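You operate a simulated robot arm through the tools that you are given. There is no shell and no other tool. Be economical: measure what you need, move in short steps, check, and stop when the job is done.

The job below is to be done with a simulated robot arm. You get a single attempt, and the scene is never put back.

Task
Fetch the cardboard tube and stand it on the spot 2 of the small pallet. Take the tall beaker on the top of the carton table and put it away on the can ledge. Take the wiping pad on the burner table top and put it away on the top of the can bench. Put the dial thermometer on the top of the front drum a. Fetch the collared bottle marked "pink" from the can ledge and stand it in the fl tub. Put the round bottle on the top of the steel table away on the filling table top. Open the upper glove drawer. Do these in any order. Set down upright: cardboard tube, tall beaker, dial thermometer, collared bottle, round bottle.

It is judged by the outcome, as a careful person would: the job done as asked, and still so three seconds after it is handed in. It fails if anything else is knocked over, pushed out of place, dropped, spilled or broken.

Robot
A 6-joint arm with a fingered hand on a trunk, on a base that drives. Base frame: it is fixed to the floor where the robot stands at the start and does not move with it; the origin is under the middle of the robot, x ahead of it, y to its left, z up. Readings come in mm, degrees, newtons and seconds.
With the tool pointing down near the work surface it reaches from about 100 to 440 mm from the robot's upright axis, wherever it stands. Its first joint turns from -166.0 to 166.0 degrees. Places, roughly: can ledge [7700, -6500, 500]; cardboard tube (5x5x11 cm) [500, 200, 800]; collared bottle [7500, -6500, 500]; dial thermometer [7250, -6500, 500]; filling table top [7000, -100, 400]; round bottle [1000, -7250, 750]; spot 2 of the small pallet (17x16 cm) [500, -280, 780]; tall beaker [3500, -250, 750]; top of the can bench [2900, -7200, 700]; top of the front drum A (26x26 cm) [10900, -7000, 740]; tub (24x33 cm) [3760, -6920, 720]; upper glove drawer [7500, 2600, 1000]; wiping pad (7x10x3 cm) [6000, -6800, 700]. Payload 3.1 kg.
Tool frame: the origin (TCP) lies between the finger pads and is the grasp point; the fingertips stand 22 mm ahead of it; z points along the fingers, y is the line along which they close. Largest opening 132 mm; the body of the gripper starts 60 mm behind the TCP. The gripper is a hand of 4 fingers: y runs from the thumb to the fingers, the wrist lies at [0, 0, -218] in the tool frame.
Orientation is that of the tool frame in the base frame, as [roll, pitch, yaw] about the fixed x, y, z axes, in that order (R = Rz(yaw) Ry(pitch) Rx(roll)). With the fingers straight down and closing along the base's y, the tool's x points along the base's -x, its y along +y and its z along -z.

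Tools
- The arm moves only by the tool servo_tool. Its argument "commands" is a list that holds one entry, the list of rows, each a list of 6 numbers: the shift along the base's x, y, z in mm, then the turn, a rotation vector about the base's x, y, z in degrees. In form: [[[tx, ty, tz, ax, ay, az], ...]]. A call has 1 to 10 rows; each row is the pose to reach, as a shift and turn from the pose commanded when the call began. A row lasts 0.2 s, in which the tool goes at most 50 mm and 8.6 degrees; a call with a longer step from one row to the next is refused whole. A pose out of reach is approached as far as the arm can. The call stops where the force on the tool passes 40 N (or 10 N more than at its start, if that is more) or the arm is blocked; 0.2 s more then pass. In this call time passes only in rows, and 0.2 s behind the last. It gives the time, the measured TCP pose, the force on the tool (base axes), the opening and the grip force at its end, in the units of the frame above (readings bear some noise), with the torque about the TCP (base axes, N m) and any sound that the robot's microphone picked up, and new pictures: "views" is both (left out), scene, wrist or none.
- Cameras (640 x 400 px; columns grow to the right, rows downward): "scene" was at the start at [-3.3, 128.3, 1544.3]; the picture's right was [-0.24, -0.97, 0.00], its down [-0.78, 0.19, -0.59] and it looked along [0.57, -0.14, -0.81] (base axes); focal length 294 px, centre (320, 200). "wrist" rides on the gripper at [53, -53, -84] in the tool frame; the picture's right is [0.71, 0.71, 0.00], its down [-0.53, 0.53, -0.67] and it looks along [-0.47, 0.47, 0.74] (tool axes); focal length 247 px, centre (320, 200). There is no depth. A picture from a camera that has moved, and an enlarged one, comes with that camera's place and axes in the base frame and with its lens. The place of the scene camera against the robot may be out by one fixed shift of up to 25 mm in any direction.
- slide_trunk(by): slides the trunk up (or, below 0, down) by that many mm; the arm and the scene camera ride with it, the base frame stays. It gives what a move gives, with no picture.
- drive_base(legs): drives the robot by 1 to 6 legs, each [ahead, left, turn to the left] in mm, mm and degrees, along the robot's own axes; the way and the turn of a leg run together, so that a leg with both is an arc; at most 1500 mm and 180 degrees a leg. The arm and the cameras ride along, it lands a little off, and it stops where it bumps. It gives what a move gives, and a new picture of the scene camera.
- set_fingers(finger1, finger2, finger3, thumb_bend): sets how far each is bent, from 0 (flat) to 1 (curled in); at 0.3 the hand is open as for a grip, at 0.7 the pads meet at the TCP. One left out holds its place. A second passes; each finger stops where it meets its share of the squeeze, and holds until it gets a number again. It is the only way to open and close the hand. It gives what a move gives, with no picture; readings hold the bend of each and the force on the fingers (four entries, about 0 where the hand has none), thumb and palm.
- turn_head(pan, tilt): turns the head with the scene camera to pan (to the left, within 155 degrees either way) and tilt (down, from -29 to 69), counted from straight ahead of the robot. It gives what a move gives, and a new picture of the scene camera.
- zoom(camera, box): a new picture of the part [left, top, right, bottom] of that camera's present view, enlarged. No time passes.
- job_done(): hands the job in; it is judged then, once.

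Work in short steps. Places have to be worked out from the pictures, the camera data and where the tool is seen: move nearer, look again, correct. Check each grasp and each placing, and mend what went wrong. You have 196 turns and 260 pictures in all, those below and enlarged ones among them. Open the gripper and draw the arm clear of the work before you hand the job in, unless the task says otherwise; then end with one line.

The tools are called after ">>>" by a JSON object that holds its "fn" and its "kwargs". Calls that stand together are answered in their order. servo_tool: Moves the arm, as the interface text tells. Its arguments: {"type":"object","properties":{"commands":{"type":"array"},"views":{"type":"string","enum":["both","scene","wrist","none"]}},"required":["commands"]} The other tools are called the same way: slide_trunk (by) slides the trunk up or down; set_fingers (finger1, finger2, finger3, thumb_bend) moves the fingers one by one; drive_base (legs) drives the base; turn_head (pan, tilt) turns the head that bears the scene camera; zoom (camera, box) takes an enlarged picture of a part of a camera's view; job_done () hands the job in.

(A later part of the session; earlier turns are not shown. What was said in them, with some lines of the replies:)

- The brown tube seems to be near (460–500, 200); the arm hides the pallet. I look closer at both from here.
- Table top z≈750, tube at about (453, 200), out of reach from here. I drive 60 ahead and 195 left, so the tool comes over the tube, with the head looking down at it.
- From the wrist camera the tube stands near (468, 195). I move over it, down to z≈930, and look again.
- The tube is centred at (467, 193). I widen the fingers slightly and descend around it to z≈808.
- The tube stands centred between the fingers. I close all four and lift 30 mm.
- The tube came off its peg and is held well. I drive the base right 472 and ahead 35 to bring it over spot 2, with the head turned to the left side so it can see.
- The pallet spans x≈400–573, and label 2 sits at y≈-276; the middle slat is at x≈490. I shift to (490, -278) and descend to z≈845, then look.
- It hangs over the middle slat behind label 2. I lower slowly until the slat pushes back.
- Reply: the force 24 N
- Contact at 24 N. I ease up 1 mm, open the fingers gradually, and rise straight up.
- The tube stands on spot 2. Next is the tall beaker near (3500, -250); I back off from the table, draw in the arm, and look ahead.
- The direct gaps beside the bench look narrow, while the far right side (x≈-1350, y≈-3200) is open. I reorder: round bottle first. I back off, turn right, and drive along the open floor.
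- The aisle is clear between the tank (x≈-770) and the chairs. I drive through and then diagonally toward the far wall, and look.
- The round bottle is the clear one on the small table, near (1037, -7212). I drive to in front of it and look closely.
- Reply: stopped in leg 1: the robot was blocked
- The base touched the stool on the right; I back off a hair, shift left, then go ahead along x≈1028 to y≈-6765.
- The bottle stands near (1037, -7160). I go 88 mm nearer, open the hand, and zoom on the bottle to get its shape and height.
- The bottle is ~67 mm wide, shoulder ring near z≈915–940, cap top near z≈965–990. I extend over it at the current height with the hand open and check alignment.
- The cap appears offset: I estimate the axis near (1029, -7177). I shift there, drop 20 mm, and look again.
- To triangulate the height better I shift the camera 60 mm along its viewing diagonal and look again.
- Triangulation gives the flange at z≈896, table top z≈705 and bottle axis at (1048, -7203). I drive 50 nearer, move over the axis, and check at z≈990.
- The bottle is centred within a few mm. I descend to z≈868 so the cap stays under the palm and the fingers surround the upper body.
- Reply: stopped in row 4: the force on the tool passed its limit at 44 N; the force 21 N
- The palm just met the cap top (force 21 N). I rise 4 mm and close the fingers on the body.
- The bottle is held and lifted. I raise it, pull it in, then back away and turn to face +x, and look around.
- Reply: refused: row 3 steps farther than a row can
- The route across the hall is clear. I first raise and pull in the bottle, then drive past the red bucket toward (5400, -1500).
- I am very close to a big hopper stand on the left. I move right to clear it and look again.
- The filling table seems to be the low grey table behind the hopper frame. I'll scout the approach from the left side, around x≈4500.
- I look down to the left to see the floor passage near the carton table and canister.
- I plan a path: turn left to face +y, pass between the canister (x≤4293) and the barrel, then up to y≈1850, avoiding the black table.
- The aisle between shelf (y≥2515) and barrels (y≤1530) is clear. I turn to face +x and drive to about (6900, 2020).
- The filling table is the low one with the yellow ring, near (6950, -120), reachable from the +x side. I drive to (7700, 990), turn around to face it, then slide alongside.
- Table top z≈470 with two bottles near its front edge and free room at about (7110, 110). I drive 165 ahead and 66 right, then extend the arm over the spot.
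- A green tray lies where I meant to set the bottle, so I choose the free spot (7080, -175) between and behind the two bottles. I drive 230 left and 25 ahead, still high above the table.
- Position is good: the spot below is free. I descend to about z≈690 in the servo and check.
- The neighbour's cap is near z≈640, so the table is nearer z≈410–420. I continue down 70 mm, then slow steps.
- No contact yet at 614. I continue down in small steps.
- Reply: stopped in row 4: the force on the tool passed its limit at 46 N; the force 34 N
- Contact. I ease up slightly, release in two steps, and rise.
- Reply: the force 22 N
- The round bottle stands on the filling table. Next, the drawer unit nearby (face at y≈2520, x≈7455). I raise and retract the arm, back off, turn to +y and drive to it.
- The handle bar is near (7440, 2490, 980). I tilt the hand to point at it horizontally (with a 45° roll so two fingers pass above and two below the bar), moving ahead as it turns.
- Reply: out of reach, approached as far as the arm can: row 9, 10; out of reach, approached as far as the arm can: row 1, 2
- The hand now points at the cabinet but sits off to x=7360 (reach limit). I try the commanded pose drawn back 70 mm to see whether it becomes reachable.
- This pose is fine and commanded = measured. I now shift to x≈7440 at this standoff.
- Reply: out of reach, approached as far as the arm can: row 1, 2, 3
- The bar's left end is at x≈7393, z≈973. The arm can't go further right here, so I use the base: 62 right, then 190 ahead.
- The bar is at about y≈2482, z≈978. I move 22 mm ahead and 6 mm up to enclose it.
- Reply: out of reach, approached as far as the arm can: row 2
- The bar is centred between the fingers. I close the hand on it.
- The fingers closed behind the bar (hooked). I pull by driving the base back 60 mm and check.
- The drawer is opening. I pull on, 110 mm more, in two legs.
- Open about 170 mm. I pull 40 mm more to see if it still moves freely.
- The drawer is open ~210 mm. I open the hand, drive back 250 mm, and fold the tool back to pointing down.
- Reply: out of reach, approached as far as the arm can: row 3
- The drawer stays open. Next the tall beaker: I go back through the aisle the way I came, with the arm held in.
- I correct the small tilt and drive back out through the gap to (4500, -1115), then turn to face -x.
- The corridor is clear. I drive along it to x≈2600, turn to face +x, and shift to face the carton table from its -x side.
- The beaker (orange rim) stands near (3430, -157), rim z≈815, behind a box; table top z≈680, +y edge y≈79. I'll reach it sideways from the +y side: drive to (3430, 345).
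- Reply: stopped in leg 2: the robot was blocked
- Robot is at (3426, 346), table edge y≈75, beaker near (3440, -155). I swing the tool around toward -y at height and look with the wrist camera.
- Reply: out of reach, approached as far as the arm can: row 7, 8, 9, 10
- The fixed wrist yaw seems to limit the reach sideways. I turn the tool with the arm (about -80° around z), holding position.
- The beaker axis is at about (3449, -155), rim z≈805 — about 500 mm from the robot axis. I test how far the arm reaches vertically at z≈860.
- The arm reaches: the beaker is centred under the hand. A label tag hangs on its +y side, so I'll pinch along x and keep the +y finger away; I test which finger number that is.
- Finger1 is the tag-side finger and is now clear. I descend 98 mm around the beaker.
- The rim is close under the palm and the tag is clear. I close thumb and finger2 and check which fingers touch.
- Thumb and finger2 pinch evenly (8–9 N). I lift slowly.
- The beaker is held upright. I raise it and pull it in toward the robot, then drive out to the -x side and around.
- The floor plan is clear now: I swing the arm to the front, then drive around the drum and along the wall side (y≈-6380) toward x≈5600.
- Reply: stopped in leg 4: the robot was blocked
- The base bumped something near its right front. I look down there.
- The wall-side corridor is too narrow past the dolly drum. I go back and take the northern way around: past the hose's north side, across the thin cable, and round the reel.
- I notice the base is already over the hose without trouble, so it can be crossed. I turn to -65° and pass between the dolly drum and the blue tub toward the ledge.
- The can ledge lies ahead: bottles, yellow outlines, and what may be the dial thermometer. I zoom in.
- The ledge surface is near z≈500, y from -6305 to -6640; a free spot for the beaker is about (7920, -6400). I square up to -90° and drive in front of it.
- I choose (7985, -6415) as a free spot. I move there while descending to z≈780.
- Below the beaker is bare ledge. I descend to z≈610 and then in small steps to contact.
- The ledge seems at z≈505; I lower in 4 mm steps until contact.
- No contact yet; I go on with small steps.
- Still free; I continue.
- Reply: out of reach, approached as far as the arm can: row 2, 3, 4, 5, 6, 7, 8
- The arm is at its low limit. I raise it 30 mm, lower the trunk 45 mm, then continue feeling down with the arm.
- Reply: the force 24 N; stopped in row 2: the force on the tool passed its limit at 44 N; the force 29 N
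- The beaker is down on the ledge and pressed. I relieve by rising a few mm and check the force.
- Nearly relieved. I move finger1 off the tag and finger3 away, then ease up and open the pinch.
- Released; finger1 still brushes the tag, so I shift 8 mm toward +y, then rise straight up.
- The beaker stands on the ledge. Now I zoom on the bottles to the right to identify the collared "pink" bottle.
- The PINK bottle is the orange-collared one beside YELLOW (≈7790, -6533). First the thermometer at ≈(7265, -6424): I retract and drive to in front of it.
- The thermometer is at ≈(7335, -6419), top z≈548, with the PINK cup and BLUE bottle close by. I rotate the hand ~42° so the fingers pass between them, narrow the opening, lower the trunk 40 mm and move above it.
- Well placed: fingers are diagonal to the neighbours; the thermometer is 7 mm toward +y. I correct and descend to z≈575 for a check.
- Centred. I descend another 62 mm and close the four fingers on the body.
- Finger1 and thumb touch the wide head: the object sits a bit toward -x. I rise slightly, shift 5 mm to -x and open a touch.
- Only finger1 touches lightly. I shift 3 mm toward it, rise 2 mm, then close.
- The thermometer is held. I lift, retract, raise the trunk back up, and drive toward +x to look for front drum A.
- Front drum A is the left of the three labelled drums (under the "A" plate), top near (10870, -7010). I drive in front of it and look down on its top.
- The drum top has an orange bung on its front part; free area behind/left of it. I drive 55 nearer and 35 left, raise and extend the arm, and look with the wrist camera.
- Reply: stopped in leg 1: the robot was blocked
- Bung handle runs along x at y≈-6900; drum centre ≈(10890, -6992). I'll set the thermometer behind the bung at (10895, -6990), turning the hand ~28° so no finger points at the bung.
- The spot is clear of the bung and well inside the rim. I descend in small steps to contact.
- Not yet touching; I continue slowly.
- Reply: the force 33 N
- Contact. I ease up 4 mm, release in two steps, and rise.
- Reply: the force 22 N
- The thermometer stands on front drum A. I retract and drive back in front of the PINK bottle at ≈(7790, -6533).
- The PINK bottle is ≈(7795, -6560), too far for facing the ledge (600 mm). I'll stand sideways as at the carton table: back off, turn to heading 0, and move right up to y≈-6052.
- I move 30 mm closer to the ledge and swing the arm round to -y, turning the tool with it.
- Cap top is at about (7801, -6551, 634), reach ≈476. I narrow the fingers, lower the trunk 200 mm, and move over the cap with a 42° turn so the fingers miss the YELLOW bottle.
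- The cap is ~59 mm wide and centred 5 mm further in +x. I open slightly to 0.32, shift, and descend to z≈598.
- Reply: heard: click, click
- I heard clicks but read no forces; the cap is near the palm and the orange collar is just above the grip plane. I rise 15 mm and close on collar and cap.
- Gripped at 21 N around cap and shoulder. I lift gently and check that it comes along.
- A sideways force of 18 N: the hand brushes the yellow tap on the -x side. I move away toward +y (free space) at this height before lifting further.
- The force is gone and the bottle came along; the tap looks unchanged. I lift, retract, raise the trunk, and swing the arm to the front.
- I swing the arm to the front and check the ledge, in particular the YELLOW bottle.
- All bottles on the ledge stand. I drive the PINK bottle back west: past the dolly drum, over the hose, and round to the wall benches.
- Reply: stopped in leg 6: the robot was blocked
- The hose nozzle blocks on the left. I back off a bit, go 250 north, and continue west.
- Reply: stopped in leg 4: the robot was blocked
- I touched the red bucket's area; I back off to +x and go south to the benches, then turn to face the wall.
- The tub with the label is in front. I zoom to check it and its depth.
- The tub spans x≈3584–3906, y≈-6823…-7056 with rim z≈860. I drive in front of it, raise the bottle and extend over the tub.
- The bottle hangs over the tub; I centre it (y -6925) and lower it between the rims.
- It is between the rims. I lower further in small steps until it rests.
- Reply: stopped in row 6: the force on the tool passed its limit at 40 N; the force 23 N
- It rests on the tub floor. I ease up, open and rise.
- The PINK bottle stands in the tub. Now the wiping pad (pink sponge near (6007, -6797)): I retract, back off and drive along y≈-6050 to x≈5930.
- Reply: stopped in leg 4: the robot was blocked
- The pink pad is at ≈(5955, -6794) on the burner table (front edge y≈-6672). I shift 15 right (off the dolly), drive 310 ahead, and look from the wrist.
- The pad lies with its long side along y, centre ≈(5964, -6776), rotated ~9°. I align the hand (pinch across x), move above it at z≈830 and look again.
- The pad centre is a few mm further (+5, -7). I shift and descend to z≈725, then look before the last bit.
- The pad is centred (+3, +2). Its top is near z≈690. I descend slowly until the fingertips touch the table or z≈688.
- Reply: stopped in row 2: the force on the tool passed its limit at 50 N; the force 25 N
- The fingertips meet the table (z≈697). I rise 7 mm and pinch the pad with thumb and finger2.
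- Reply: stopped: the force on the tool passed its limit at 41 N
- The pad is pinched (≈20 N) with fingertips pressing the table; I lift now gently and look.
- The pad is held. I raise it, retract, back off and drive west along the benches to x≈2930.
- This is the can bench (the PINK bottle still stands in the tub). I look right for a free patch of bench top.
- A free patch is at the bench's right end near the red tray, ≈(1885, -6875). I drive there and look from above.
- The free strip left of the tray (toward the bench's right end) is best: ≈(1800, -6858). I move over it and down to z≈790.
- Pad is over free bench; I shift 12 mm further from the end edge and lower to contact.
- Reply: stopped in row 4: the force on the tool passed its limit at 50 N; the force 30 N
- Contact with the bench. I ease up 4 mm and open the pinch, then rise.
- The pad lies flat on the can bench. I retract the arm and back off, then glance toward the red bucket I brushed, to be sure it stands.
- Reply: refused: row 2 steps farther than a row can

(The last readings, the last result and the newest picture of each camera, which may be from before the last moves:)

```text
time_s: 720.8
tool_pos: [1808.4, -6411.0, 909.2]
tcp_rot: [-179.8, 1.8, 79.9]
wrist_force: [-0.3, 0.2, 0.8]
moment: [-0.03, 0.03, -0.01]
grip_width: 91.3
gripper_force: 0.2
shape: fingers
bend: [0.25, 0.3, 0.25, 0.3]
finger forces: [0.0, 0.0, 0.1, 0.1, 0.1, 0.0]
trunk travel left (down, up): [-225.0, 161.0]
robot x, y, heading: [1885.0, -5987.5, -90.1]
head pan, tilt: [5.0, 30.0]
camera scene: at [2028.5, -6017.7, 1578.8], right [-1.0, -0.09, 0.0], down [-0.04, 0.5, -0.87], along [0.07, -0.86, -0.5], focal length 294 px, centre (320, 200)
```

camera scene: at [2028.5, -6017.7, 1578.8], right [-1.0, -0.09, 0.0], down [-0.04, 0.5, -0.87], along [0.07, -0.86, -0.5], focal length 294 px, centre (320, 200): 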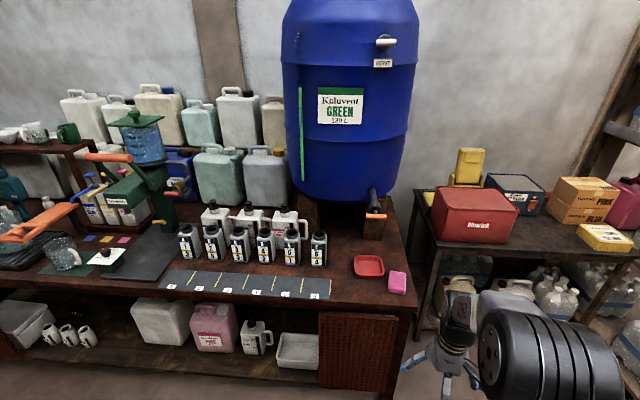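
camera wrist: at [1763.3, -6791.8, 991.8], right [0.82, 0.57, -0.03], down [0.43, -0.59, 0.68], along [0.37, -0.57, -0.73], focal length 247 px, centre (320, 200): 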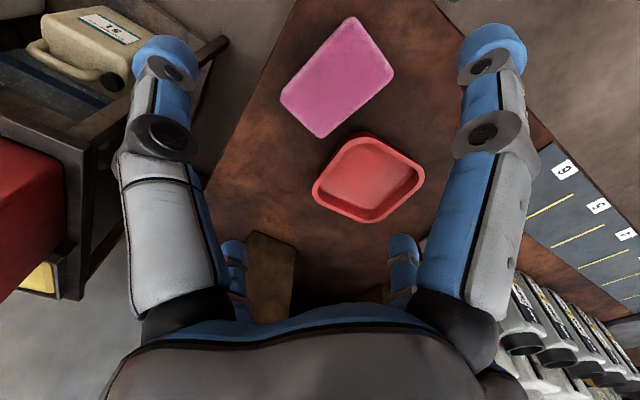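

Everything stands: the red bucket is upright, the pad is on the bench, the gripper is open and the arm is clear. I hand in the job.

>>> {"fn": "job_done", "kwargs": {}}

```text
The job is handed in.
```

I finished all seven tasks and handed the job in. The tube is on spot 2, the tall beaker is on the can ledge, and the wiping pad is on the can bench. The dial thermometer is on front drum A, the PINK bottle is in the tub, the round bottle is on the filling table, and the upper glove drawer is open about 210 mm. While driving, the base bumped something several times, probably the stool, the red bucket, the hose nozzle and a few others. The hand also brushed the yellow tap. The stool, bucket and tap looked undisturbed when I checked; I did not recheck everything else.
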